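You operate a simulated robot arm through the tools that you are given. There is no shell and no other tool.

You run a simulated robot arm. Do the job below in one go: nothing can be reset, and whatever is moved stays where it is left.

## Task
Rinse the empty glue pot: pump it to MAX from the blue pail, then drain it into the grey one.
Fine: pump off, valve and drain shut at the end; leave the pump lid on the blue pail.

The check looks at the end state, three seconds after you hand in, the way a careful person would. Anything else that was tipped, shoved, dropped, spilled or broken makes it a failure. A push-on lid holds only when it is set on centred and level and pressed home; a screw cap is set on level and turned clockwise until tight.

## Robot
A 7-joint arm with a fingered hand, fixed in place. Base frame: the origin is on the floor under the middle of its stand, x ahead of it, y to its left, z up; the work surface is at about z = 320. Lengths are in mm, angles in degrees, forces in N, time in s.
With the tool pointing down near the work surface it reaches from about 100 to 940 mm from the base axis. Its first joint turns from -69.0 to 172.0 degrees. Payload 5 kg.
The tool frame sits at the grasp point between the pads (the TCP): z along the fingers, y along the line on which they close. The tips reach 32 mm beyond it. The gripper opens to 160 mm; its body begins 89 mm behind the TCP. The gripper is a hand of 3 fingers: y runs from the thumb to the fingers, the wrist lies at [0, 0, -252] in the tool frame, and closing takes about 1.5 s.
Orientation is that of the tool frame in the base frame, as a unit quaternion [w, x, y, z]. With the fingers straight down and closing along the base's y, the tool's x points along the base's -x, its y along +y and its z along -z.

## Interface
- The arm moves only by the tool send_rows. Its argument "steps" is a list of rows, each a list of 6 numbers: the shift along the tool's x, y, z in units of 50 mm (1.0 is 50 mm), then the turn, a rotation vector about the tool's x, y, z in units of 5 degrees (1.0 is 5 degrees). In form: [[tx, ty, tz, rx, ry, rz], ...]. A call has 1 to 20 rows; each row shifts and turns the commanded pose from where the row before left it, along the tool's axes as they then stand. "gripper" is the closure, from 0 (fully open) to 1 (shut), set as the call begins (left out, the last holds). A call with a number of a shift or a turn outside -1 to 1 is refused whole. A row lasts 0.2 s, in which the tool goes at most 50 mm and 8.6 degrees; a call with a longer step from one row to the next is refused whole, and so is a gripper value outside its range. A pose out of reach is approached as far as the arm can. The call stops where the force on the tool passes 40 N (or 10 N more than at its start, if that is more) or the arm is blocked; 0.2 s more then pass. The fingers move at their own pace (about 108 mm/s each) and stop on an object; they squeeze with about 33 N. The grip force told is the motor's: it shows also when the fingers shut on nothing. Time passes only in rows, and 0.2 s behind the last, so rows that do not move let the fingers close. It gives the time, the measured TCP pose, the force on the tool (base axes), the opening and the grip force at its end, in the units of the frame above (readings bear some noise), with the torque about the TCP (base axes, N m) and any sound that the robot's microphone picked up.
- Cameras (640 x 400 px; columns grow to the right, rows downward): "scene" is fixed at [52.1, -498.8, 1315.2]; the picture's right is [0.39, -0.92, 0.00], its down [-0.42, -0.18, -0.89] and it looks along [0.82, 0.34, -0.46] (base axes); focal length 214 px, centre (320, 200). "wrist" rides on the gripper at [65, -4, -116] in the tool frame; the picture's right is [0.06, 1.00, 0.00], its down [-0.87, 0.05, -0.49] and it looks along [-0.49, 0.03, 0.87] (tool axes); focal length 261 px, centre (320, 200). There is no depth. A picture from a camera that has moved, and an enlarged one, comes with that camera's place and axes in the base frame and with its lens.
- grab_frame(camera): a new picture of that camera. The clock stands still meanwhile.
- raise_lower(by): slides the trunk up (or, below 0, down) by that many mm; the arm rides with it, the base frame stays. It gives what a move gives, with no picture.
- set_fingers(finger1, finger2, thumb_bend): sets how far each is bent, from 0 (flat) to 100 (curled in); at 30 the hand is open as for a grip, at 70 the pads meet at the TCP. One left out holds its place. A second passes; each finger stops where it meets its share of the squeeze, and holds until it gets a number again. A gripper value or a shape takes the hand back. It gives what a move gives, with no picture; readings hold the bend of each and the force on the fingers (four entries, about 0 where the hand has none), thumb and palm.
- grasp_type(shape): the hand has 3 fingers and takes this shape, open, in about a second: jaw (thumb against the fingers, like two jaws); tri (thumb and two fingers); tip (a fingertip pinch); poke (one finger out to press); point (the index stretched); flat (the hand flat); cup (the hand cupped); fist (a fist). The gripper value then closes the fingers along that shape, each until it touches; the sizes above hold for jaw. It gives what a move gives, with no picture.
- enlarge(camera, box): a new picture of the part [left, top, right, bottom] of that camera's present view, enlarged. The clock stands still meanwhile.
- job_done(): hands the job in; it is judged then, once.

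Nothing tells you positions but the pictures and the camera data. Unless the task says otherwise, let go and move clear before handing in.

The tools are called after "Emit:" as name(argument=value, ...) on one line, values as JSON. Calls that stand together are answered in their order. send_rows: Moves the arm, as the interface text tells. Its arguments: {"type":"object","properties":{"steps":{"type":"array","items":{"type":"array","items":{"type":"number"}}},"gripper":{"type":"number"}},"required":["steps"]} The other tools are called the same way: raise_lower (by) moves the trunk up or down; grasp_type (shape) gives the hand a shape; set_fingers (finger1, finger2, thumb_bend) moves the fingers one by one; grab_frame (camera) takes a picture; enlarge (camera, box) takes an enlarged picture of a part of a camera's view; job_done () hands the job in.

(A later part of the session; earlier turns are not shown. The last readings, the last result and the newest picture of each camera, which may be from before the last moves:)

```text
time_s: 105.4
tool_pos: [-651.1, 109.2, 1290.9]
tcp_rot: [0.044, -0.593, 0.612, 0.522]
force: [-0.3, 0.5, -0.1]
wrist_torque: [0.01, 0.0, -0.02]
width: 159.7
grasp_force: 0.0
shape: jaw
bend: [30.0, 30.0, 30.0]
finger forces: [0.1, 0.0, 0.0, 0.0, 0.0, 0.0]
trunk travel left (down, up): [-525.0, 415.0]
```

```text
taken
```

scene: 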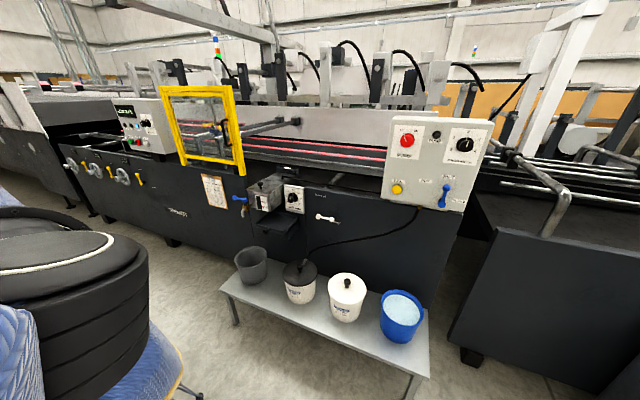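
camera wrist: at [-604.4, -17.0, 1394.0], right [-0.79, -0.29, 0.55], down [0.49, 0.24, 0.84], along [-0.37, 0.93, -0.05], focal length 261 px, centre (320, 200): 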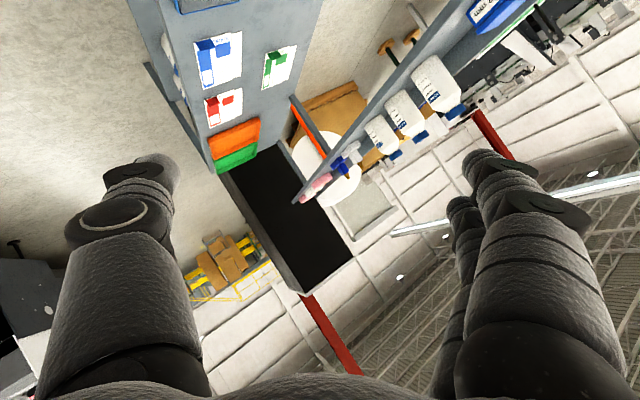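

That moved it straight down instead (no limits, nothing nearby). Now the proper +y shift.

Emit:
send_rows(steps=[[-0.476, -0.174, 0.484, 0, 0, 0], [-0.476, -0.174, 0.484, 0, 0, 0], [-0.476, -0.174, 0.484, 0, 0, 0], [-0.476, -0.174, 0.484, 0, 0, 0], [-0.476, -0.174, 0.484, 0, 0, 0], [-0.476, -0.174, 0.484, 0, 0, 0]])

Emit:
grab_frame(camera="scene")

Emit:
grab_frame(camera="wrist")

```text
time_s: 106.8
tool_pos: [-657.5, 133.1, 1275.8]
tcp_rot: [0.043, -0.592, 0.613, 0.522]
force: [1.0, -0.3, -0.5]
wrist_torque: [0.0, -0.01, -0.01]
width: 160.2
grasp_force: 0.1
shape: jaw
bend: [30.0, 30.0, 30.0]
finger forces: [0.0, 0.1, 0.1, 0.1, 0.1, 0.1]
out of reach, approached as far as the arm can: row 1, 2, 3, 4, 5, 6
trunk travel left (down, up): [-525.0, 415.0]
```

```text
taken
```

scene: 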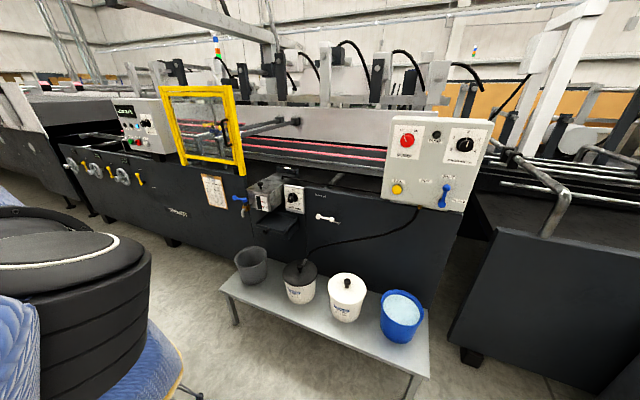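

```text
taken
camera wrist: at [-607.0, 10.0, 1282.0], right [-0.79, -0.29, 0.55], down [0.49, 0.24, 0.84], along [-0.37, 0.93, -0.04], focal length 261 px, centre (320, 200)
```

wrist: 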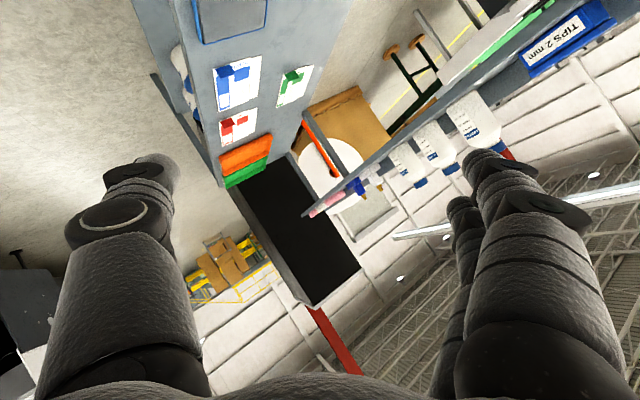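

From these pictures I triangulate a shelf behind at x≈-1050 and nothing within y<1200 on the left, so there's room. I'll try a rigid clockwise rotation about the base axis (hand turning with it).

Emit:
send_rows(steps=[[-0.667, -0.364, 0.52, 0.538, -0.47, 0.362], [-0.667, -0.364, 0.52, 0.538, -0.47, 0.362], [-0.667, -0.364, 0.52, 0.538, -0.47, 0.362], [-0.667, -0.364, 0.52, 0.538, -0.47, 0.362], [-0.667, -0.364, 0.52, 0.538, -0.47, 0.362]])

Emit:
grab_frame(camera="scene")

```text
time_s: 108.0
tool_pos: [-599.3, 179.7, 1262.9]
tcp_rot: [0.12, -0.495, 0.694, 0.509]
force: [-0.1, 0.2, 0.1]
wrist_torque: [-0.02, 0.02, -0.01]
width: 160.0
grasp_force: 0.0
shape: jaw
bend: [30.0, 30.0, 30.0]
finger forces: [0.0, 0.0, 0.0, 0.1, 0.0, 0.1]
out of reach, approached as far as the arm can: row 1, 2, 3, 4, 5
trunk travel left (down, up): [-525.0, 415.0]
```

```text
taken
```

scene: 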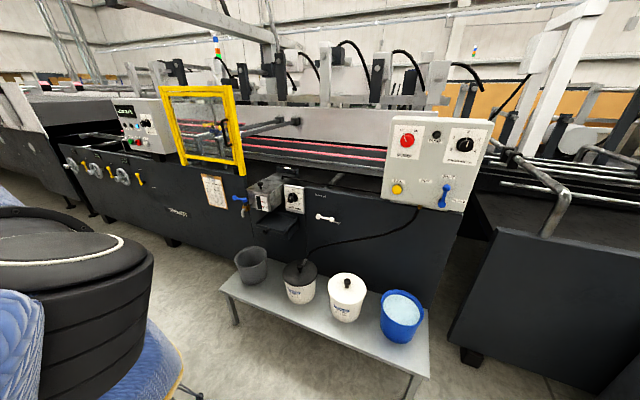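

The wrist won't pass this azimuth either. To understand the arm's actual posture, I'll turn the hand so the wrist camera looks back at the robot itself.

Emit:
send_rows(steps=[[-0.259, -0.295, 0, 0.671, -0.588, 0.453], [-0.259, -0.295, 0, 0.671, -0.588, 0.453], [-0.259, -0.295, 0, 0.671, -0.588, 0.453], [-0.259, -0.295, 0, 0.671, -0.588, 0.453], [-0.259, -0.295, 0, 0.671, -0.588, 0.453], [-0.259, -0.295, 0, 0.671, -0.588, 0.453], [-0.259, -0.295, 0, 0.671, -0.588, 0.453], [-0.259, -0.295, 0, 0.671, -0.588, 0.453], [-0.259, -0.295, 0, 0.671, -0.588, 0.453], [-0.259, -0.295, 0, 0.671, -0.588, 0.453], [-0.259, -0.295, 0, 0.671, -0.588, 0.453], [-0.259, -0.295, 0, 0.671, -0.588, 0.453]])

Emit:
grab_frame(camera="wrist")

```text
time_s: 110.6
tool_pos: [-374.3, 159.7, 1262.7]
tcp_rot: [0.358, -0.082, 0.848, 0.382]
force: [-0.1, 0.6, 0.5]
wrist_torque: [-0.03, -0.03, 0.0]
width: 160.0
grasp_force: 0.1
shape: jaw
bend: [30.0, 30.0, 30.0]
finger forces: [0.0, 0.0, 0.1, 0.1, 0.0, 0.0]
trunk travel left (down, up): [-525.0, 415.0]
```

```text
taken
camera wrist: at [-482.6, 84.6, 1269.7], right [-0.46, 0.7, 0.54], down [0.34, -0.43, 0.84], along [0.82, 0.57, -0.05], focal length 261 px, centre (320, 200)
```

wrist: 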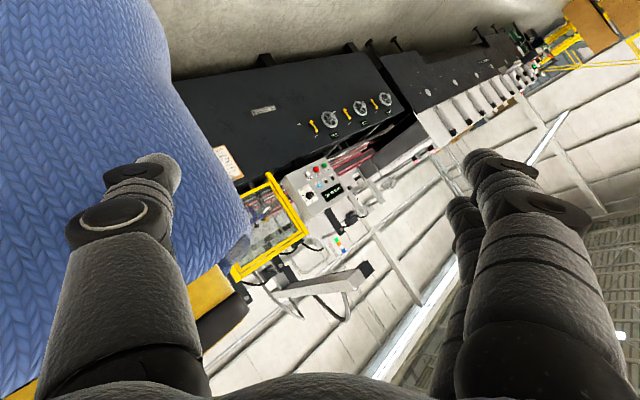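

I can see part of the robot's own blue-sleeved link close by. I'll raise the hand a little for clearance and turn further to see the whole arm.

Emit:
send_rows(steps=[[-0.54, 0.47, -0.36, 0, 0, 0], [-0.54, 0.47, -0.36, 0, 0, 0], [-0.54, 0.47, -0.36, 0, 0, 0], [-0.54, 0.47, -0.36, 0, 0, 0], [-0.259, -0.295, 0, 0.671, -0.588, 0.453], [-0.259, -0.295, 0, 0.671, -0.588, 0.453], [-0.259, -0.295, 0, 0.671, -0.588, 0.453], [-0.259, -0.295, 0, 0.671, -0.588, 0.453]])

Emit:
grab_frame(camera="wrist")

Emit:
grab_frame(camera="scene")

```text
time_s: 112.4
tool_pos: [-319.2, 82.5, 1414.5]
tcp_rot: [0.419, 0.067, 0.85, 0.312]
force: [0.1, 0.1, -0.2]
wrist_torque: [0.04, 0.0, 0.0]
width: 160.3
grasp_force: 0.0
shape: jaw
bend: [30.0, 30.0, 30.0]
finger forces: [0.0, 0.0, 0.0, 0.0, 0.0, 0.0]
out of reach, approached as far as the arm can: row 2, 3, 4
trunk travel left (down, up): [-525.0, 415.0]
```

```text
taken
camera wrist: at [-447.1, 48.9, 1420.9], right [-0.19, 0.82, 0.54], down [0.18, -0.52, 0.84], along [0.97, 0.25, -0.05], focal length 261 px, centre (320, 200)
```

wrist: 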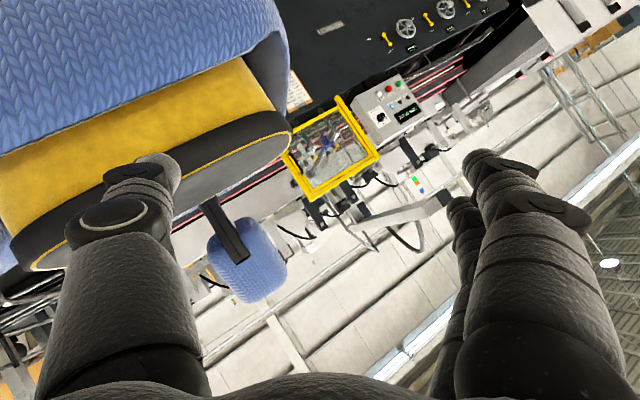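

```text
taken
```

scene: 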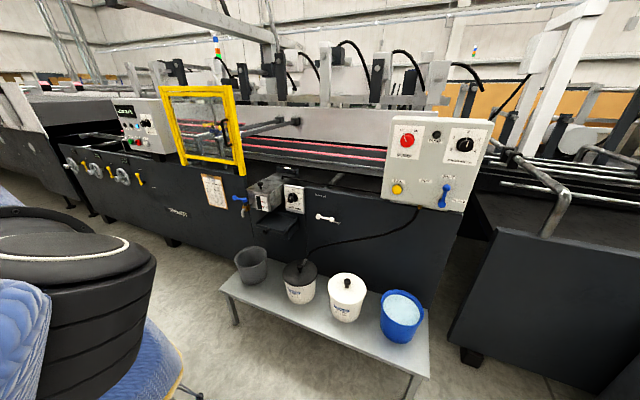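

Now I understand: the robot is a humanoid-style torso and the arm is its right arm, which I've been keeping in a raised-elbow posture. A natural elbow-down posture should reach across to the left; I'll raise the trunk and bring the arm back around the right side, hanging down, then forward.

Emit:
raise_lower(by=400)

Emit:
send_rows(steps=[[0.331, -0.29, 0, 0.658, 0.752, 0], [0.331, -0.29, 0, 0.658, 0.752, 0], [0.331, -0.29, 0, 0.658, 0.752, 0], [0.331, -0.29, 0, 0.658, 0.752, 0], [0.331, -0.29, 0, 0.658, 0.752, 0], [0.331, -0.29, 0, 0.658, 0.752, 0], [0.331, -0.29, 0, 0.658, 0.752, 0], [0.331, -0.29, 0, 0.658, 0.752, 0], [0.331, -0.29, 0, 0.658, 0.752, 0], [0.331, -0.29, 0, 0.658, 0.752, 0], [0.331, -0.29, 0, 0.658, 0.752, 0], [0.331, -0.29, 0, 0.658, 0.752, 0]])

Emit:
grab_frame(camera="wrist")

Emit:
grab_frame(camera="scene")

```text
time_s: 116.2
tool_pos: [-319.9, 81.8, 1813.9]
tcp_rot: [0.42, 0.067, 0.85, 0.312]
force: [0.5, -0.2, -0.4]
wrist_torque: [-0.01, 0.0, 0.0]
width: 160.1
grasp_force: 0.0
shape: jaw
bend: [30.0, 30.0, 30.0]
finger forces: [0.0, 0.1, 0.0, 0.1, 0.1, 0.0]
trunk travel left (down, up): [-925.0, 15.0]
```

```text
time_s: 118.8
tool_pos: [-427.1, -102.9, 1663.8]
tcp_rot: [0.01, 0.064, 0.997, 0.049]
force: [-0.1, -0.2, -0.1]
wrist_torque: [0.0, 0.01, -0.02]
width: 160.1
grasp_force: 0.0
shape: jaw
bend: [30.0, 30.0, 30.0]
finger forces: [0.0, 0.0, 0.0, 0.0, 0.1, 0.1]
out of reach, approached as far as the arm can: row 2, 3, 4, 5, 6, 7, 8, 9, 10, 11, 12
trunk travel left (down, up): [-925.0, 15.0]
```

```text
taken
camera wrist: at [-493.6, -109.8, 1777.1], right [0.06, 0.99, 0.1], down [0.86, -0.1, 0.51], along [0.51, 0.05, -0.86], focal length 261 px, centre (320, 200)
```

wrist: 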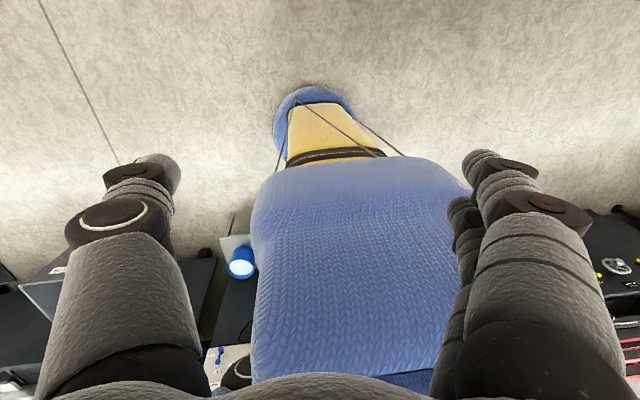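

```text
taken
```

scene: 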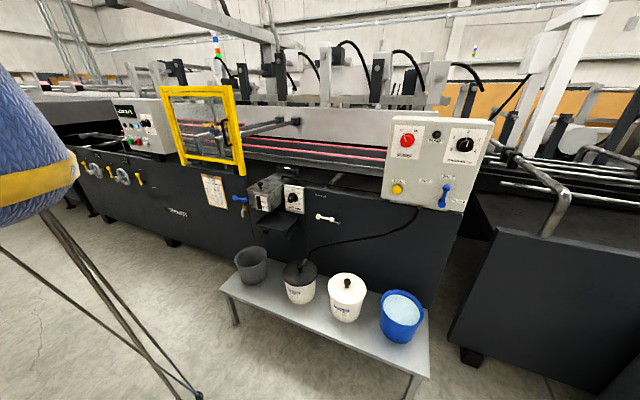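

From behind I can see the torso and its right shoulder, confirming a humanoid right arm. Now I'll swing the hand out to the right side and down past the torso.

Emit:
send_rows(steps=[[-0.05, -0.8, 0.33, 0, 0, 0], [-0.05, -0.8, 0.33, 0, 0, 0], [-0.05, -0.8, 0.33, 0, 0, 0], [-0.05, -0.8, 0.33, 0, 0, 0], [-0.05, -0.8, 0.33, 0, 0, 0], [-0.05, -0.8, 0.33, 0, 0, 0], [-0.05, -0.8, 0.33, 0, 0, 0], [-0.05, -0.8, 0.33, 0, 0, 0], [-0.05, -0.8, 0.33, 0, 0, 0], [-0.05, -0.8, 0.33, 0, 0, 0]])

Emit:
grab_frame(camera="wrist")

Emit:
grab_frame(camera="scene")

```text
time_s: 121.0
tool_pos: [-445.1, -484.1, 1460.1]
tcp_rot: [0.01, 0.064, 0.997, 0.048]
force: [0.2, -0.6, -0.7]
wrist_torque: [0.06, -0.03, 0.02]
width: 159.9
grasp_force: 0.1
shape: jaw
bend: [30.0, 30.0, 30.0]
finger forces: [0.0, 0.0, 0.0, 0.0, 0.0, 0.0]
trunk travel left (down, up): [-925.0, 15.0]
```

```text
taken
camera wrist: at [-512.5, -490.2, 1574.5], right [0.06, 0.99, 0.1], down [0.85, -0.1, 0.51], along [0.52, 0.05, -0.86], focal length 261 px, centre (320, 200)
```

wrist: 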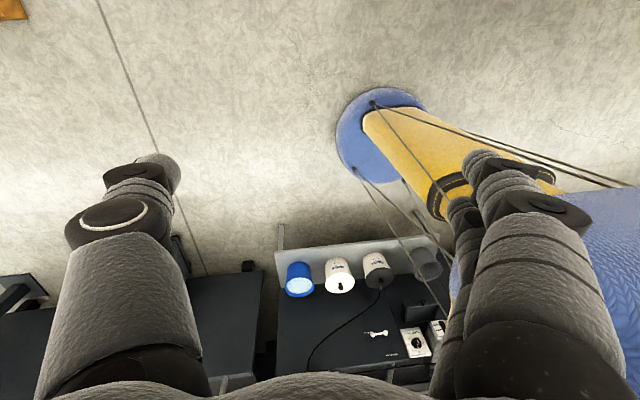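

```text
taken
```

scene: 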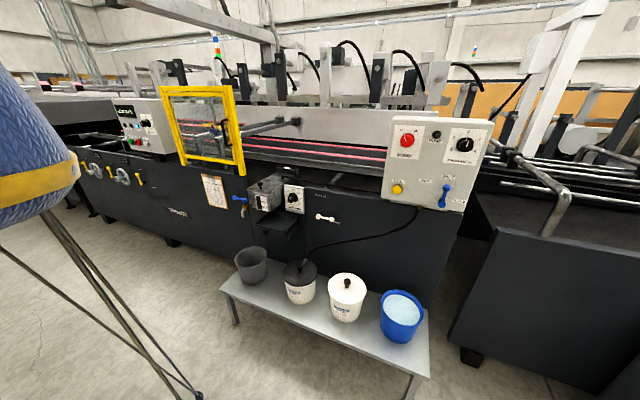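

The hand is now behind-right at (-445,-484,1460) with no limits. Next I lower it and bring it forward past the right side.

Emit:
send_rows(steps=[[-0.49, -0.2, 0.72, 0, 0, 0], [-0.49, -0.2, 0.72, 0, 0, 0], [-0.49, -0.2, 0.72, 0, 0, 0], [-0.49, -0.2, 0.72, 0, 0, 0], [-0.49, -0.2, 0.72, 0, 0, 0], [-0.49, -0.2, 0.72, 0, 0, 0], [-0.49, -0.2, 0.72, 0, 0, 0], [-0.49, -0.2, 0.72, 0, 0, 0], [-0.49, -0.2, 0.72, 0, 0, 0], [-0.49, -0.2, 0.72, 0, 0, 0]])

Emit:
grab_frame(camera="wrist")

Emit:
grab_frame(camera="scene")

```text
time_s: 123.2
tool_pos: [-356.9, -496.5, 1264.7]
tcp_rot: [0.012, 0.063, 0.997, 0.048]
force: [0.2, -0.3, -0.2]
wrist_torque: [0.02, 0.01, 0.01]
width: 160.2
grasp_force: 0.1
shape: jaw
bend: [30.0, 30.0, 30.0]
finger forces: [0.1, 0.0, 0.1, 0.0, 0.1, 0.0]
out of reach, approached as far as the arm can: row 1, 2, 3, 4, 5, 6, 7, 8, 9, 10
trunk travel left (down, up): [-925.0, 15.0]
```

```text
taken
camera wrist: at [-423.9, -502.5, 1378.0], right [0.06, 0.99, 0.1], down [0.85, -0.1, 0.51], along [0.52, 0.05, -0.86], focal length 261 px, centre (320, 200)
```

wrist: 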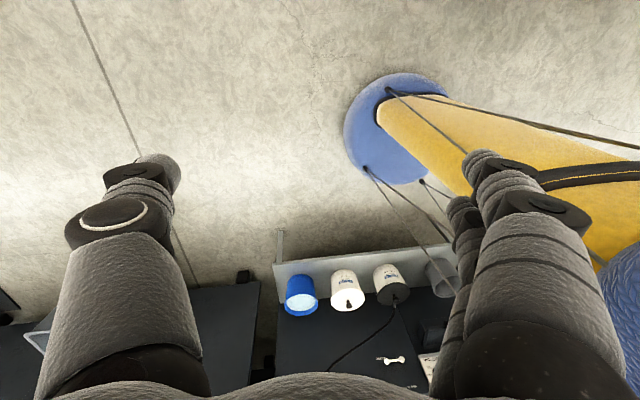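

```text
taken
```

scene: 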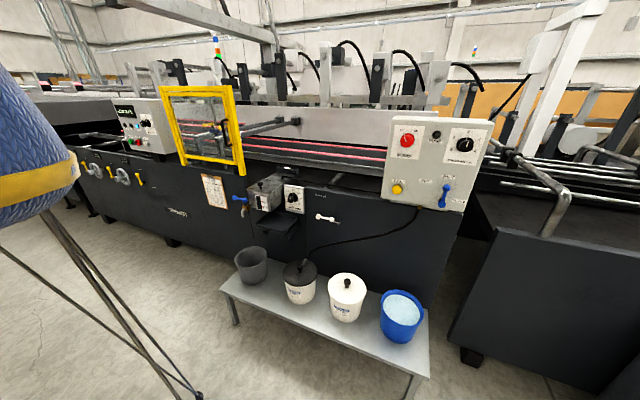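

The arm can't come down behind; the shoulder's first joint is likely the pitch joint, near its overhead limit. I'll bring the arm back up over the right shoulder, straight up, and then swing it forward and down in front so the posture becomes natural. First turn the hand to point backward, then up.

Emit:
send_rows(steps=[[0.44, 0, -0.3, 0, 1, 0], [0.44, 0, -0.3, 0, 1, 0], [0.44, 0, -0.3, 0, 1, 0], [0.44, 0, -0.3, 0, 1, 0], [0.44, 0, -0.3, 0, 1, 0], [0.44, 0, -0.2, 0, 1, 0], [0.44, 0, -0.2, 0, 1, 0], [0.44, 0, -0.2, 0, 1, 0], [0.44, 0, -0.2, 0, 1, 0], [0.44, 0, -0.2, 0, 1, 0], [0.44, 0, -0.2, 0, 1, 0], [0.44, 0, -0.2, 0, 1, 0], [0.44, 0, -0.2, 0, 1, 0], [0.44, 0, -0.2, 0, 1, 0], [0.44, 0, 0, 0, 1, 0], [0.44, 0, 0, 0, 1, 0], [0.44, 0, 0, 0, 1, 0], [0.44, 0, 0, 0, 1, 0]])

Emit:
grab_frame(camera="wrist")

```text
time_s: 127.0
tool_pos: [-555.9, -509.8, 1635.2]
tcp_rot: [-0.697, 0.011, 0.713, 0.079]
force: [-0.8, -0.3, 0.7]
wrist_torque: [-0.02, 0.0, -0.01]
width: 160.0
grasp_force: 0.2
shape: jaw
bend: [30.0, 30.0, 30.0]
finger forces: [0.0, 0.0, 0.1, 0.0, 0.1, 0.0]
trunk travel left (down, up): [-925.0, 15.0]
```

```text
taken
camera wrist: at [-442.7, -534.6, 1701.5], right [0.12, 0.98, 0.16], down [0.52, 0.07, -0.85], along [-0.85, 0.19, -0.5], focal length 261 px, centre (320, 200)
```

wrist: 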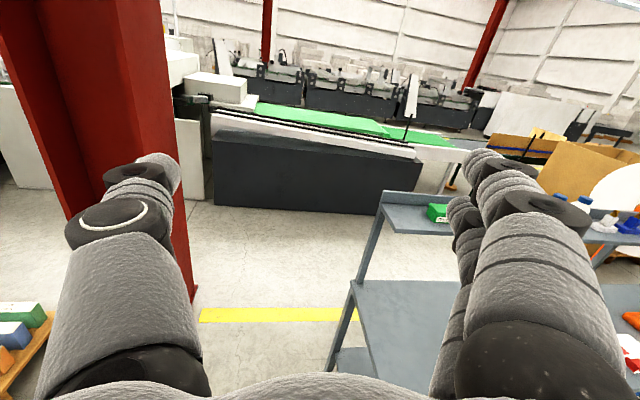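

No limits with the hand pointing back. A red steel column and a rack stand behind, so I won't extend further that way; now I rotate the hand up while raising the arm over the right shoulder.

Emit:
send_rows(steps=[[0.83, 0.2, -0.235, 0, 1, 0], [0.849, 0.2, -0.2, 0, 1, 0], [0.865, 0.2, -0.164, 0, 1, 0], [0.878, 0.2, -0.126, 0, 1, 0], [0.887, 0.2, -0.087, 0, 1, 0], [0.893, 0.2, -0.048, 0, 1, 0], [0.895, 0.2, -0.009, 0, 1, 0], [0.894, 0.2, 0.031, 0, 1, 0], [0.89, 0.2, 0.071, 0, 1, 0], [0.882, 0.2, 0.11, 0, 1, 0], [0.871, 0.2, 0.148, 0, 1, 0], [0.856, 0.2, 0.185, 0, 1, 0], [0.839, 0.2, 0.22, 0, 1, 0], [0.818, 0.2, 0.254, 0, 1, 0], [0.794, 0.2, 0.286, 0, 1, 0], [0.768, 0.2, 0.316, 0, 1, 0], [0.739, 0.2, 0.343, 0, 1, 0], [0.708, 0.2, 0.368, 0, 1, 0]])

Emit:
grab_frame(camera="wrist")

Emit:
grab_frame(camera="scene")

```text
time_s: 130.8
tool_pos: [-102.2, -444.5, 2269.6]
tcp_rot: [0.997, 0.047, -0.013, -0.062]
force: [0.3, 0.4, -0.5]
wrist_torque: [0.04, 0.02, 0.02]
width: 159.8
grasp_force: 0.0
shape: jaw
bend: [30.0, 30.0, 30.0]
finger forces: [0.1, 0.0, 0.0, 0.1, 0.0, 0.0]
trunk travel left (down, up): [-925.0, 15.0]
```

```text
taken
camera wrist: at [-33.1, -445.4, 2156.5], right [0.18, 0.98, 0.1], down [-0.84, 0.21, -0.5], along [-0.51, 0.01, 0.86], focal length 261 px, centre (320, 200)
```

wrist: 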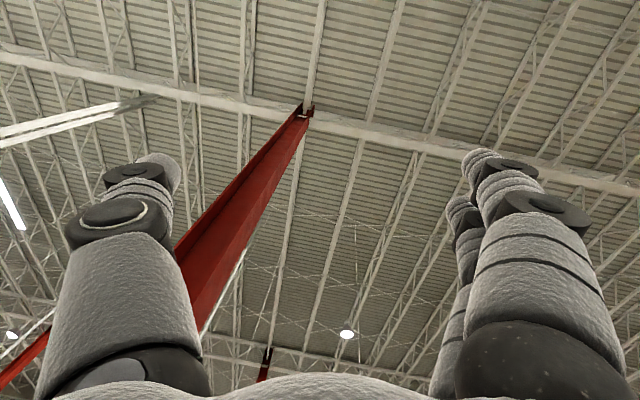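

```text
taken
```

scene: 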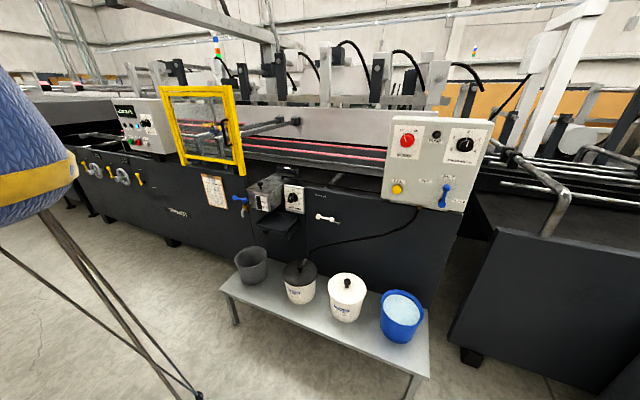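

Clean so far: the hand points up at (-102,-445,2270). I'll move it to directly over the right shoulder, stretching upward.

Emit:
send_rows(steps=[[0.42, 0.4, 0.5, 0, 0, 0], [0.42, 0.4, 0.5, 0, 0, 0], [0.42, 0.4, 0.5, 0, 0, 0], [0.42, 0.4, 0.5, 0, 0, 0], [0.42, 0.4, 0.5, 0, 0, 0], [0.42, 0.4, 0.5, 0, 0, 0], [0.42, 0.4, 0.5, 0, 0, 0], [0.42, 0.4, 0.4, 0, 0, 0]])

Emit:
grab_frame(camera="scene")

```text
time_s: 132.6
tool_pos: [82.0, -326.7, 2483.6]
tcp_rot: [0.997, 0.046, -0.011, -0.063]
force: [1.0, 0.3, -0.3]
wrist_torque: [0.03, -0.02, -0.01]
width: 160.1
grasp_force: 0.1
shape: jaw
bend: [30.0, 30.0, 30.0]
finger forces: [0.0, 0.0, 0.0, 0.0, 0.0, 0.0]
trunk travel left (down, up): [-925.0, 15.0]
```

```text
taken
```

scene: 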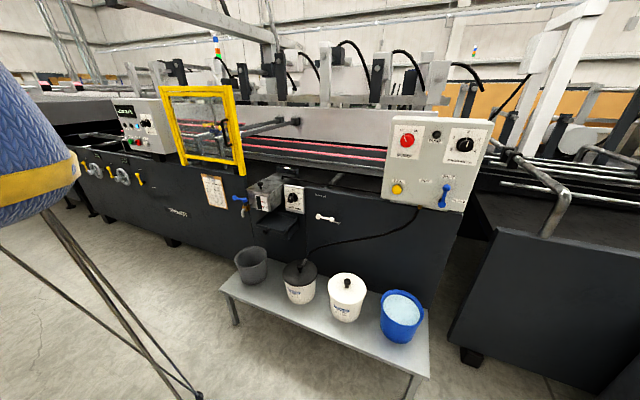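

Straight over the shoulder with no limits. Now I swing the arm forward and down in an arc in front, gradually shortening it to stay clear of the machine.

Emit:
send_rows(steps=[[0.84, 0, -0.1, 0, 0.5, 0], [0.84, 0, -0.1, 0, 0.5, 0], [0.84, 0, -0.1, 0, 0.5, 0], [0.83, 0, -0.1, 0, 0.5, 0], [0.83, 0, -0.1, 0, 0.5, 0], [0.83, 0, -0.1, 0, 0.5, 0], [0.82, 0, -0.1, 0, 0.5, 0], [0.82, 0, -0.1, 0, 0.5, 0], [0.82, 0, -0.1, 0, 0.5, 0], [0.81, 0, -0.1, 0, 0.5, 0], [0.81, 0, -0.1, 0, 0.5, 0], [0.81, 0, -0.1, 0, 0.5, 0], [0.8, 0, -0.1, 0, 0.5, 0], [0.8, 0, -0.1, 0, 0.5, 0], [0.8, 0, -0.1, 0, 0.5, 0], [0.79, 0, -0.1, 0, 0.5, 0]])

Emit:
grab_frame(camera="wrist")

Emit:
grab_frame(camera="scene")

```text
time_s: 136.0
tool_pos: [668.7, -377.3, 2214.8]
tcp_rot: [0.941, 0.065, 0.33, -0.042]
force: [-0.1, 0.7, -0.3]
wrist_torque: [0.0, -0.01, 0.02]
width: 160.0
grasp_force: 0.0
shape: jaw
bend: [30.0, 30.0, 30.0]
finger forces: [0.1, 0.0, 0.0, 0.0, 0.1, 0.1]
trunk travel left (down, up): [-925.0, 15.0]
```

```text
taken
camera wrist: at [648.6, -366.1, 2084.0], right [0.17, 0.98, 0.06], down [-0.97, 0.16, 0.17], along [0.16, -0.08, 0.98], focal length 261 px, centre (320, 200)
```

wrist: 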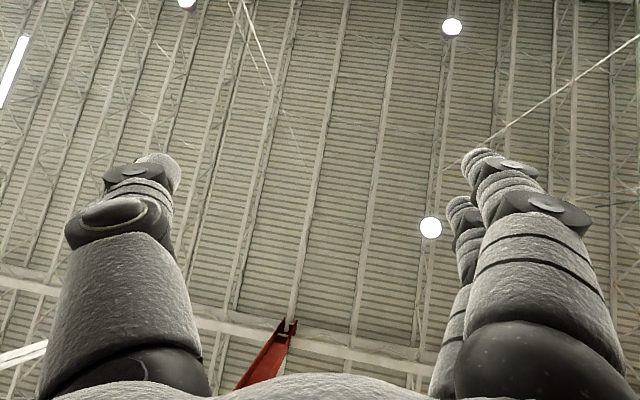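

```text
taken
```

scene: 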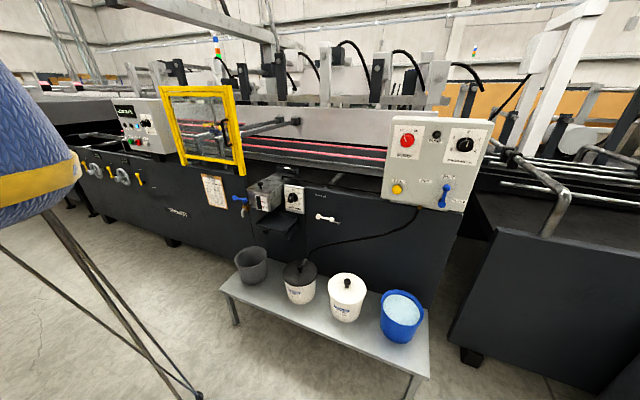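

No limits. Continuing the forward-down swing.

Emit:
send_rows(steps=[[0.79, 0, -0.2, 0, 0.5, 0], [0.78, 0, -0.2, 0, 0.5, 0], [0.77, 0, -0.2, 0, 0.5, 0], [0.76, 0, -0.2, 0, 0.5, 0], [0.75, 0, -0.2, 0, 0.5, 0], [0.74, 0, -0.2, 0, 0.5, 0], [0.73, 0, -0.2, 0, 0.5, 0], [0.72, 0, -0.2, 0, 0.5, 0], [0.71, 0, -0.2, 0, 0.5, 0], [0.7, 0, -0.2, 0, 0.5, 0], [0.69, 0, -0.2, 0, 0.5, 0], [0.68, 0, -0.2, 0, 0.5, 0], [0.67, 0, -0.2, 0, 0.5, 0], [0.66, 0, -0.2, 0, 0.5, 0]])

Emit:
grab_frame(camera="wrist")

Emit:
grab_frame(camera="scene")

```text
time_s: 139.0
tool_pos: [845.7, -353.9, 1728.2]
tcp_rot: [0.797, 0.077, 0.598, -0.022]
force: [0.3, -0.5, -1.0]
wrist_torque: [-0.02, -0.01, -0.02]
width: 159.9
grasp_force: 0.1
shape: jaw
bend: [30.0, 30.0, 30.0]
finger forces: [0.0, 0.0, 0.0, 0.1, 0.0, 0.1]
trunk travel left (down, up): [-925.0, 15.0]
```

```text
taken
camera wrist: at [755.1, -336.8, 1634.5], right [0.14, 0.99, 0.04], down [-0.71, 0.08, 0.7], along [0.69, -0.13, 0.71], focal length 261 px, centre (320, 200)
```

wrist: 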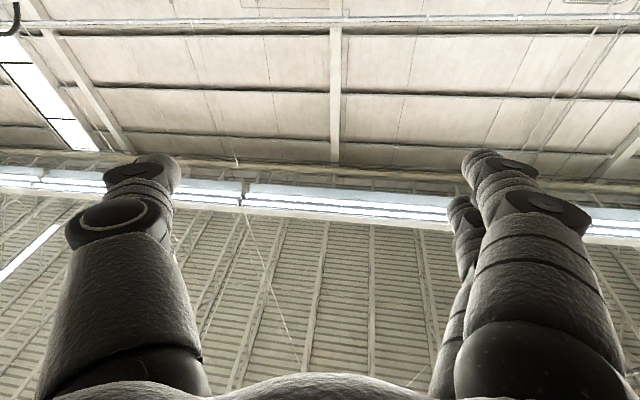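

```text
taken
```

scene: 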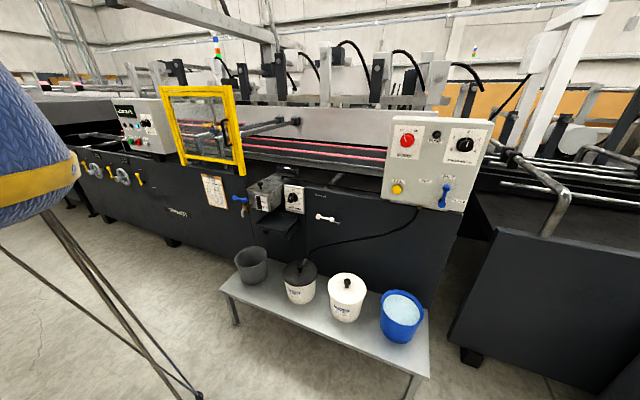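

Still free. Now I'll continue rotating the hand through forward to down while retracting toward the robot, testing whether this posture is good.

Emit:
send_rows(steps=[[0.62, 0, -0.2, 0, 1, 0], [0.62, 0, -0.2, 0, 1, 0], [0.62, 0, -0.2, 0, 1, 0], [0.62, 0, -0.2, 0, 1, 0], [0.65, 0, -0.15, 0, 1, 0], [0.65, 0, -0.15, 0, 1, 0], [0.65, 0, -0.15, 0, 1, 0], [0.65, 0, -0.1, 0, 1, 0], [0.65, 0, -0.1, 0, 1, 0], [0.65, 0, 0, 0, 1, 0], [0.64, 0, 0.05, 0, 1, 0], [0.64, 0, 0.1, 0, 1, 0], [0.62, 0, 0.13, 0, 1, 0], [0.62, 0, 0.13, 0, 1, 0], [0.6, 0, 0.15, 0, 1, 0], [0.6, 0, 0.15, 0, 1, 0], [0.55, 0, 0.2, 0, 1, 0], [0.55, 0, 0.2, 0, 1, 0], [0.5, 0, 0.2, 0, 1, 0], [0.5, 0, 0.2, 0, 1, 0]])

Emit:
grab_frame(camera="wrist")

Emit:
grab_frame(camera="scene")

```text
time_s: 143.2
tool_pos: [550.7, -262.7, 1203.6]
tcp_rot: [0.055, 0.065, 0.995, 0.045]
force: [-0.5, 0.0, 0.0]
wrist_torque: [-0.04, 0.0, -0.02]
width: 159.8
grasp_force: 0.1
shape: jaw
bend: [30.0, 30.0, 30.0]
finger forces: [0.0, 0.1, 0.1, 0.0, 0.1, 0.0]
trunk travel left (down, up): [-925.0, 15.0]
```

```text
taken
camera wrist: at [474.1, -268.1, 1312.6], right [0.06, 0.99, 0.09], down [0.81, -0.1, 0.58], along [0.59, 0.04, -0.81], focal length 261 px, centre (320, 200)
```

wrist: 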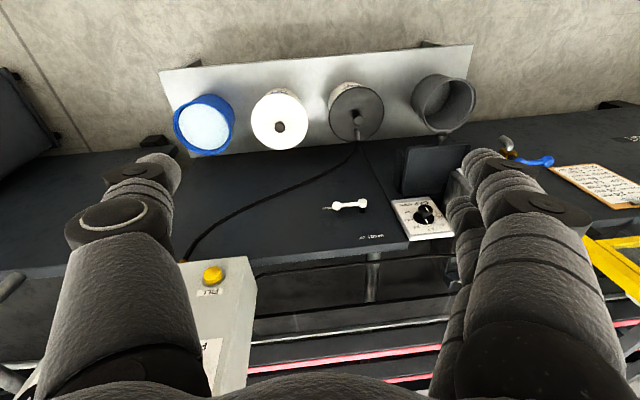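

```text
taken
```

scene: 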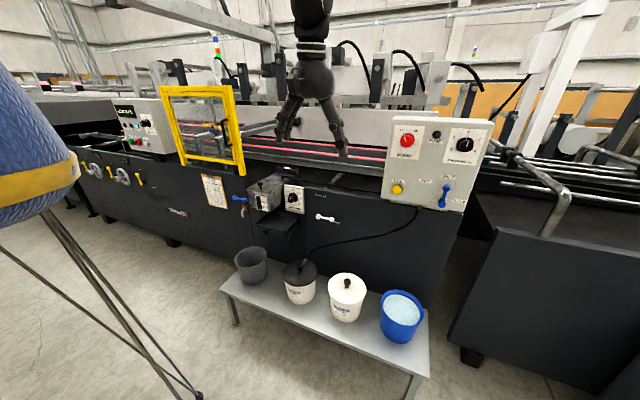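

Excellent — no limits, and the hand is in front, pointing down. Now the key test: moving +y past the earlier limit.

Emit:
send_rows(steps=[[0, 0.8, 0, 0, 0, 0], [0, 0.8, 0, 0, 0, 0], [0, 0.8, 0, 0, 0, 0], [0, 0.8, 0, 0, 0, 0], [0, 0.8, 0, 0, 0, 0], [0, 0.8, 0, 0, 0, 0], [0, 0.8, 0, 0, 0, 0], [0, 0.8, 0, 0, 0, 0], [0, 0.8, 0, 0, 0, 0]])

Emit:
grab_frame(camera="scene")

Emit:
grab_frame(camera="wrist")

```text
time_s: 145.2
tool_pos: [570.1, -72.3, 1258.4]
tcp_rot: [0.055, 0.066, 0.995, 0.047]
force: [-0.1, 0.4, 0.2]
wrist_torque: [0.02, 0.0, 0.0]
width: 159.9
grasp_force: 0.0
shape: jaw
bend: [30.0, 30.0, 30.0]
finger forces: [0.0, 0.0, 0.0, 0.1, 0.0, 0.0]
out of reach, approached as far as the arm can: row 5, 6, 7, 8, 9
trunk travel left (down, up): [-925.0, 15.0]
```

```text
taken
```

scene: 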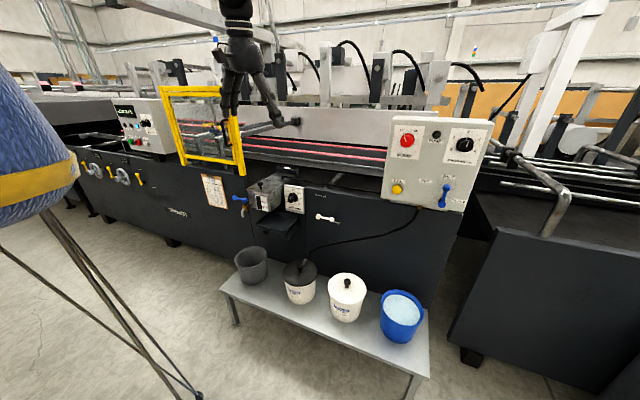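

```text
taken
camera wrist: at [493.5, -77.5, 1366.4], right [0.06, 0.99, 0.09], down [0.81, -0.11, 0.58], along [0.59, 0.04, -0.81], focal length 261 px, centre (320, 200)
```

wrist: 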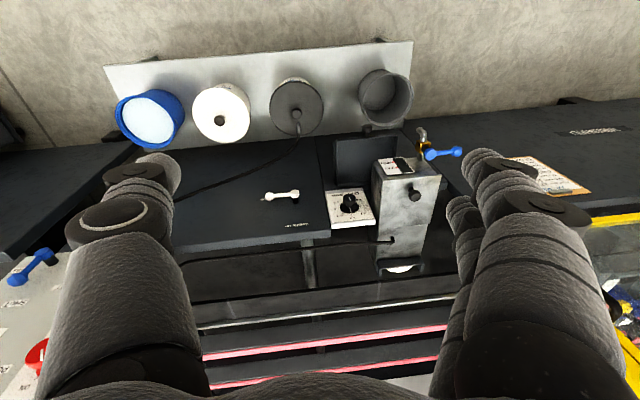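

The wrist still stops at the same vertical plane, so I need to actually see the shoulder's structure. I'll back off to the right and yaw the hand around so the wrist camera looks back at the robot.

Emit:
send_rows(steps=[[0, -0.8, 0, 0, 0, -1], [0, -0.8, 0, 0, 0, -1], [0, -0.7, 0, 0, 0, -1], [0, -0.7, 0, 0, 0, -1], [0, 0, 0, 0, 0, -1], [0, 0, 0, 0, 0, -1], [0, 0, 0, 0, 0, -1], [0, 0, 0, 0, 0, -1], [0, 0, 0, 0, 0, -1], [0, 0, 0, 0, 0, -1], [0, 0, 0, 0, 0, -1], [0, 0, 0, 0, 0, -1], [0, 0, 0, 0, 0, -1], [0, 0, 0, 0, 0, -1], [0, 0, 0, 0, 0, -1], [0, 0, 0, 0, 0, -1], [0, 0, 0, 0, 0, -1], [0, 0, 0, 0, 0, -1]])

Emit:
grab_frame(camera="wrist")

```text
time_s: 149.0
tool_pos: [571.9, -221.6, 1244.0]
tcp_rot: [0.071, -0.658, 0.749, -0.008]
force: [0.3, 0.2, 0.6]
wrist_torque: [-0.02, -0.01, 0.01]
width: 159.8
grasp_force: 0.0
shape: jaw
bend: [30.0, 30.0, 30.0]
finger forces: [0.1, 0.1, 0.0, 0.1, 0.0, 0.0]
trunk travel left (down, up): [-925.0, 15.0]
```

```text
taken
camera wrist: at [555.7, -295.9, 1353.2], right [-0.99, 0.07, -0.11], down [0.0, 0.83, 0.56], along [0.13, 0.56, -0.82], focal length 261 px, centre (320, 200)
```

wrist: 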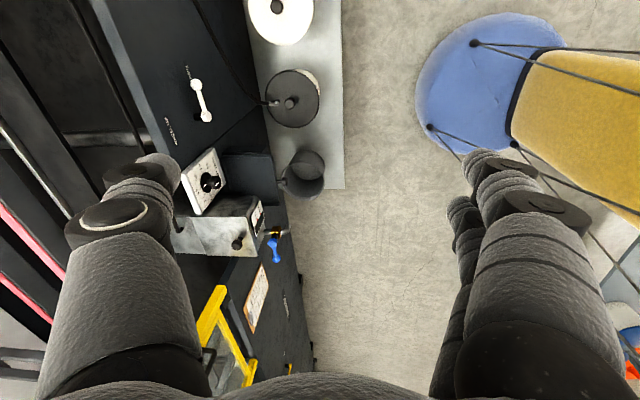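

The yaw is free. Another 80° turns the camera to face the robot's front.

Emit:
send_rows(steps=[[0, 0, 0, 0, 0, -1], [0, 0, 0, 0, 0, -1], [0, 0, 0, 0, 0, -1], [0, 0, 0, 0, 0, -1], [0, 0, 0, 0, 0, -1], [0, 0, 0, 0, 0, -1], [0, 0, 0, 0, 0, -1], [0, 0, 0, 0, 0, -1], [0, 0, 0, 0, 0, -1], [0, 0, 0, 0, 0, -1], [0, 0, 0, 0, 0, -1], [0, 0, 0, 0, 0, -1], [0, 0, 0, 0, 0, -1], [0, 0, 0, 0, 0, -1], [0, 0, 0, 0, 0, -1], [0, 0, 0, 0, 0, -1]])

Emit:
grab_frame(camera="wrist")

```text
time_s: 152.4
tool_pos: [572.4, -221.5, 1243.3]
tcp_rot: [-0.049, 0.986, -0.15, 0.051]
force: [-0.6, 0.6, 0.1]
wrist_torque: [0.0, -0.02, 0.03]
width: 159.8
grasp_force: 0.0
shape: jaw
bend: [30.0, 30.0, 30.0]
finger forces: [0.0, 0.0, 0.0, 0.0, 0.0, 0.1]
trunk travel left (down, up): [-925.0, 15.0]
```

```text
taken
camera wrist: at [622.8, -246.5, 1365.5], right [-0.23, -0.97, -0.11], down [-0.9, 0.17, 0.41], along [-0.37, 0.19, -0.91], focal length 261 px, centre (320, 200)
```

wrist: 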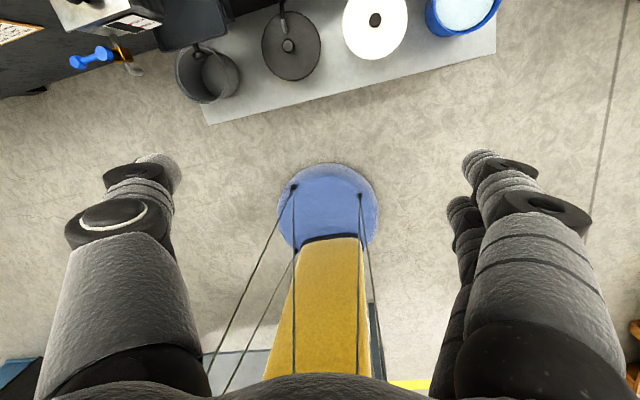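

I need to tilt the hand up a bit to see the shoulder.

Emit:
send_rows(steps=[[-0.44, 0, 0, 0, -1, 0], [-0.44, 0, 0, 0, -1, 0], [-0.44, 0, 0, 0, -1, 0], [-0.44, 0, 0, 0, -1, 0], [-0.44, 0, 0, 0, -1, 0], [-0.44, 0, 0, 0, -1, 0], [-0.44, 0, 0, 0, -1, 0], [-0.44, 0, 0, 0, -1, 0], [-0.44, 0, 0, 0, -1, 0], [-0.44, 0, 0, 0, -1, 0], [-0.44, 0, 0, 0, -1, 0]])

Emit:
grab_frame(camera="wrist")

```text
time_s: 154.8
tool_pos: [361.1, -164.8, 1323.7]
tcp_rot: [-0.113, 0.898, -0.111, -0.411]
force: [-0.5, -0.3, 0.0]
wrist_torque: [0.03, 0.01, 0.0]
width: 160.0
grasp_force: 0.0
shape: jaw
bend: [30.0, 30.0, 30.0]
finger forces: [0.0, 0.0, 0.0, 0.0, 0.1, 0.0]
trunk travel left (down, up): [-925.0, 15.0]
```

```text
taken
camera wrist: at [486.8, -202.8, 1348.6], right [-0.25, -0.95, -0.16], down [-0.22, -0.1, 0.97], along [-0.94, 0.28, -0.18], focal length 261 px, centre (320, 200)
```

wrist: 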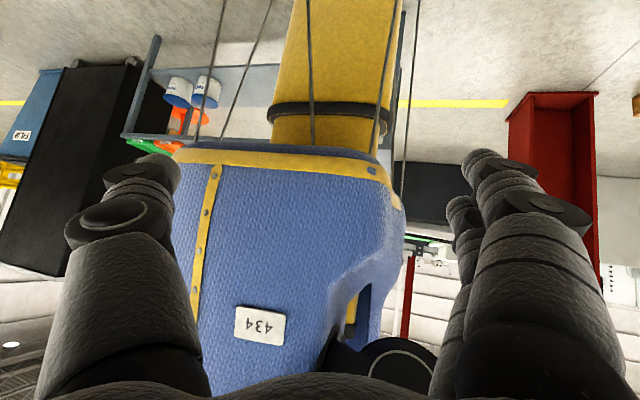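

Now I can see it: a torso vest on a mast, with the right shoulder at about (88,-217). My arm is still elbow-up; I want it hanging naturally first and then curling forward. I'll restore the hand orientation before lowering it.

Emit:
send_rows(steps=[[0.44, 0, 0, 0, 1, 0], [0.44, 0, 0, 0, 1, 0], [0.44, 0, 0, 0, 1, 0], [0.44, 0, 0, 0, 1, 0], [0.44, 0, 0, 0, 1, 0], [0.44, 0, 0, 0, 1, 0], [0.44, 0, 0, 0, 1, 0], [0.44, 0, 0, 0, 1, 0], [0.44, 0, 0, 0, 1, 0], [0.44, 0, 0, 0, 1, 0], [0.44, 0, 0, 0, 1, 0]])

Emit:
send_rows(steps=[[0, 0, 0, 0, 0, 1], [0, 0, 0, 0, 0, 1], [0, 0, 0, 0, 0, 1], [0, 0, 0, 0, 0, 1], [0, 0, 0, 0, 0, 1], [0, 0, 0, 0, 0, 1], [0, 0, 0, 0, 0, 1], [0, 0, 0, 0, 0, 1], [0, 0, 0, 0, 0, 1], [0, 0, 0, 0, 0, 1], [0, 0, 0, 0, 0, 1], [0, 0, 0, 0, 0, 1], [0, 0, 0, 0, 0, 1], [0, 0, 0, 0, 0, 1], [0, 0, 0, 0, 0, 1], [0, 0, 0, 0, 0, 1], [0, 0, 0, 0, 0, 1], [0, 0, 0, 0, 0, 1], [0, 0, 0, 0, 0, 1], [0, 0, 0, 0, 0, 1]])

Emit:
grab_frame(camera="wrist")

```text
time_s: 157.2
tool_pos: [564.5, -218.7, 1225.7]
tcp_rot: [-0.05, 0.986, -0.151, 0.051]
force: [-0.5, -0.2, 0.1]
wrist_torque: [0.02, -0.01, -0.04]
width: 160.1
grasp_force: 0.1
shape: jaw
bend: [30.0, 30.0, 30.0]
finger forces: [0.1, 0.1, 0.0, 0.0, 0.0, 0.0]
trunk travel left (down, up): [-925.0, 15.0]
```

```text
time_s: 161.4
tool_pos: [565.6, -218.4, 1226.0]
tcp_rot: [0.07, -0.517, 0.853, 0.005]
force: [0.4, 0.7, 0.5]
wrist_torque: [-0.01, 0.02, -0.01]
width: 160.3
grasp_force: 0.1
shape: jaw
bend: [30.0, 30.0, 30.0]
finger forces: [0.0, 0.0, 0.0, 0.0, 0.0, 0.0]
trunk travel left (down, up): [-925.0, 15.0]
```

```text
taken
camera wrist: at [526.8, -286.0, 1333.1], right [-0.91, 0.41, -0.07], down [0.29, 0.75, 0.59], along [0.3, 0.52, -0.8], focal length 261 px, centre (320, 200)
```

wrist: 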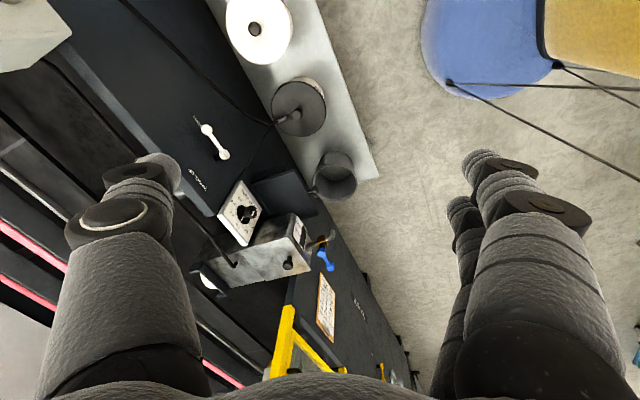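

Now I'll lower the hand toward a hanging position on the robot's right-front side, where there's only open floor.

Emit:
send_rows(steps=[[0.38, 0.3, 0.716, 0, 0, 0], [0.38, 0.3, 0.716, 0, 0, 0], [0.38, 0.3, 0.716, 0, 0, 0], [0.38, 0.3, 0.716, 0, 0, 0], [0.38, 0.3, 0.716, 0, 0, 0], [0.38, 0.3, 0.716, 0, 0, 0], [0.38, 0.3, 0.716, 0, 0, 0], [0.38, 0.3, 0.716, 0, 0, 0], [0.38, 0.3, 0.716, 0, 0, 0], [0.38, 0.3, 0.716, 0, 0, 0], [0.38, 0.3, 0.716, 0, 0, 0], [0.38, 0.3, 0.716, 0, 0, 0]])

Emit:
grab_frame(camera="scene")

```text
time_s: 164.0
tool_pos: [412.2, -355.6, 962.0]
tcp_rot: [0.07, -0.518, 0.852, 0.006]
force: [-0.6, -0.4, 0.7]
wrist_torque: [-0.02, 0.0, 0.03]
width: 160.1
grasp_force: 0.0
shape: jaw
bend: [30.0, 30.0, 30.0]
finger forces: [0.1, 0.1, 0.0, 0.1, 0.0, 0.0]
out of reach, approached as far as the arm can: row 6, 7, 8, 9, 10, 11, 12
trunk travel left (down, up): [-925.0, 15.0]
```

```text
taken
```

scene: 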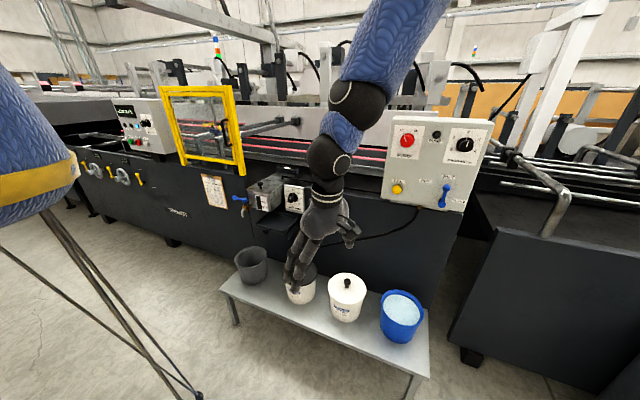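

The elbow-up posture limits how low it can go here. When the arm is nearly straight, rolling the hand about its own axis should also roll the upper arm, letting me swing the elbow from up to outward and down. I'll go back up and point the arm forward-up, stretched out.

Emit:
send_rows(steps=[[-0.38, -0.3, -0.716, 0, 0, 0], [-0.38, -0.3, -0.716, 0, 0, 0], [-0.38, -0.3, -0.716, 0, 0, 0], [-0.38, -0.3, -0.716, 0, 0, 0], [-0.38, -0.3, -0.716, 0, 0, 0], [-0.38, -0.3, -0.716, 0, 0, 0], [0, 0, -0.5, 0, 0, 1], [0, 0, -0.5, 0, 0, 1], [0, 0, -0.5, 0, 0, 1], [0, 0, 0, 0, 0, 1], [0, 0, 0, 0, 0, 1], [0, 0, 0, 0, 0, 1], [0, 0, 0, 0, 0, 1], [0, 0, 0, 0, 0, 1], [0, 0, 0, 0, 0, 1], [0, 0, 0, 0, 0, 1], [0, 0, 0, 0, 0, 1]])

Emit:
send_rows(steps=[[-0.6, 0, -0.3, 0, -1, 0], [-0.6, 0, -0.3, 0, -1, 0], [-0.6, 0, -0.3, 0, -1, 0], [-0.6, 0, -0.3, 0, -1, 0], [-0.6, 0, -0.2, 0, -1, 0], [-0.6, 0, -0.2, 0, -1, 0], [-0.6, 0, -0.2, 0, -1, 0], [-0.6, 0, -0.1, 0, -1, 0], [-0.6, 0, -0.1, 0, -1, 0], [-0.6, 0, 0, 0, -1, 0], [-0.6, 0, 0, 0, -1, 0], [-0.6, 0, 0, 0, -1, 0], [-0.6, 0, 0, 0, -1, 0], [-0.6, 0, 0, 0, -1, 0], [-0.6, 0, 0, 0, -1, 0], [-0.6, 0, 0, 0, -1, 0], [-0.6, 0, 0, 0, -1, 0], [-0.6, 0, 0.1, 0, -1, 0], [-0.6, 0, 0.1, 0, -1, 0], [-0.6, 0, 0.1, 0, -1, 0]])

Emit:
grab_frame(camera="scene")

```text
time_s: 167.6
tool_pos: [510.8, -321.0, 1270.7]
tcp_rot: [0.061, -0.065, 0.995, 0.037]
force: [0.4, -0.4, -0.6]
wrist_torque: [-0.02, 0.01, 0.01]
width: 159.9
grasp_force: 0.1
shape: jaw
bend: [30.0, 30.0, 30.0]
finger forces: [0.0, 0.0, 0.1, 0.1, 0.0, 0.0]
trunk travel left (down, up): [-925.0, 15.0]
```

```text
time_s: 171.8
tool_pos: [793.9, -319.0, 1791.1]
tcp_rot: [0.802, -0.014, 0.593, 0.074]
force: [0.0, -0.4, -0.7]
wrist_torque: [0.02, 0.02, -0.01]
width: 160.0
grasp_force: 0.1
shape: jaw
bend: [30.0, 30.0, 30.0]
finger forces: [0.0, 0.0, 0.0, 0.0, 0.0, 0.0]
trunk travel left (down, up): [-925.0, 15.0]
```

```text
taken
```

scene: 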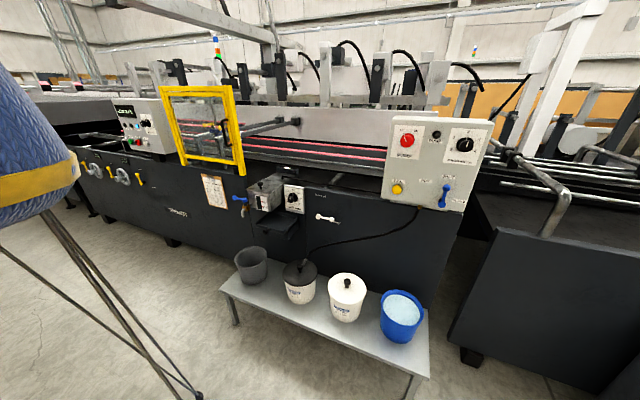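

The hand points forward and up without limits. Now stretch the arm upward-forward.

Emit:
send_rows(steps=[[-0.9, 0.13, 0.19, 0, -0.64, 0], [-0.9, 0.13, 0.22, 0, -0.64, 0], [-0.89, 0.13, 0.25, 0, -0.64, 0], [-0.87, 0.13, 0.28, 0, -0.64, 0], [-0.85, 0.13, 0.31, 0, -0.64, 0], [-0.83, 0.13, 0.34, 0, -0.64, 0], [-0.81, 0.13, 0.37, 0, -0.64, 0], [-0.79, 0.13, 0.4, 0, -0.64, 0], [-0.77, 0.13, 0.42, 0, -0.64, 0], [-0.75, 0.13, 0.45, 0, -0.64, 0], [-0.72, 0.13, 0.47, 0, -0.64, 0], [-0.7, 0.13, 0.5, 0, -0.64, 0], [-0.68, 0.1, 0.52, 0, -0.64, 0]])

Emit:
send_rows(steps=[[0, 0, 0, 0, 0, 1], [0, 0, 0, 0, 0, 1], [0, 0, 0, 0, 0, 1], [0, 0, 0, 0, 0, 1], [0, 0, 0, 0, 0, 1], [0, 0, 0, 0, 0, 1], [0, 0, 0, 0, 0, 1], [0, 0, 0, 0, 0, 1], [0, 0, 0, 0, 0, 1], [0, 0, 0, 0, 0, 1], [0, 0, 0, 0, 0, 1], [0, 0, 0, 0, 0, 1], [0, 0, 0, 0, 0, 1], [0, 0, 0, 0, 0, 1], [0, 0, 0, 0, 0, 1], [0, 0, 0, 0, 0, 1], [0, 0, 0, 0, 0, 1], [0, 0, 0, 0, 0, 1], [0, 0, 0, 0, 0, 1], [0, 0, 0, 0, 0, 1]])

```text
time_s: 174.6
tool_pos: [668.2, -286.9, 2361.5]
tcp_rot: [0.96, 0.013, 0.27, 0.073]
force: [0.2, 0.5, 0.1]
wrist_torque: [0.0, -0.02, 0.02]
width: 160.0
grasp_force: 0.0
shape: jaw
bend: [30.0, 30.0, 30.0]
finger forces: [0.0, 0.1, 0.1, 0.0, 0.1, 0.0]
trunk travel left (down, up): [-925.0, 15.0]
```

```text
time_s: 178.8
tool_pos: [670.4, -288.5, 2361.4]
tcp_rot: [0.56, 0.215, 0.165, 0.783]
force: [-0.9, 0.2, -0.6]
wrist_torque: [0.0, 0.02, 0.0]
width: 160.0
grasp_force: 0.1
shape: jaw
bend: [30.0, 30.0, 30.0]
finger forces: [0.0, 0.1, 0.1, 0.0, 0.0, 0.0]
trunk travel left (down, up): [-925.0, 15.0]
```

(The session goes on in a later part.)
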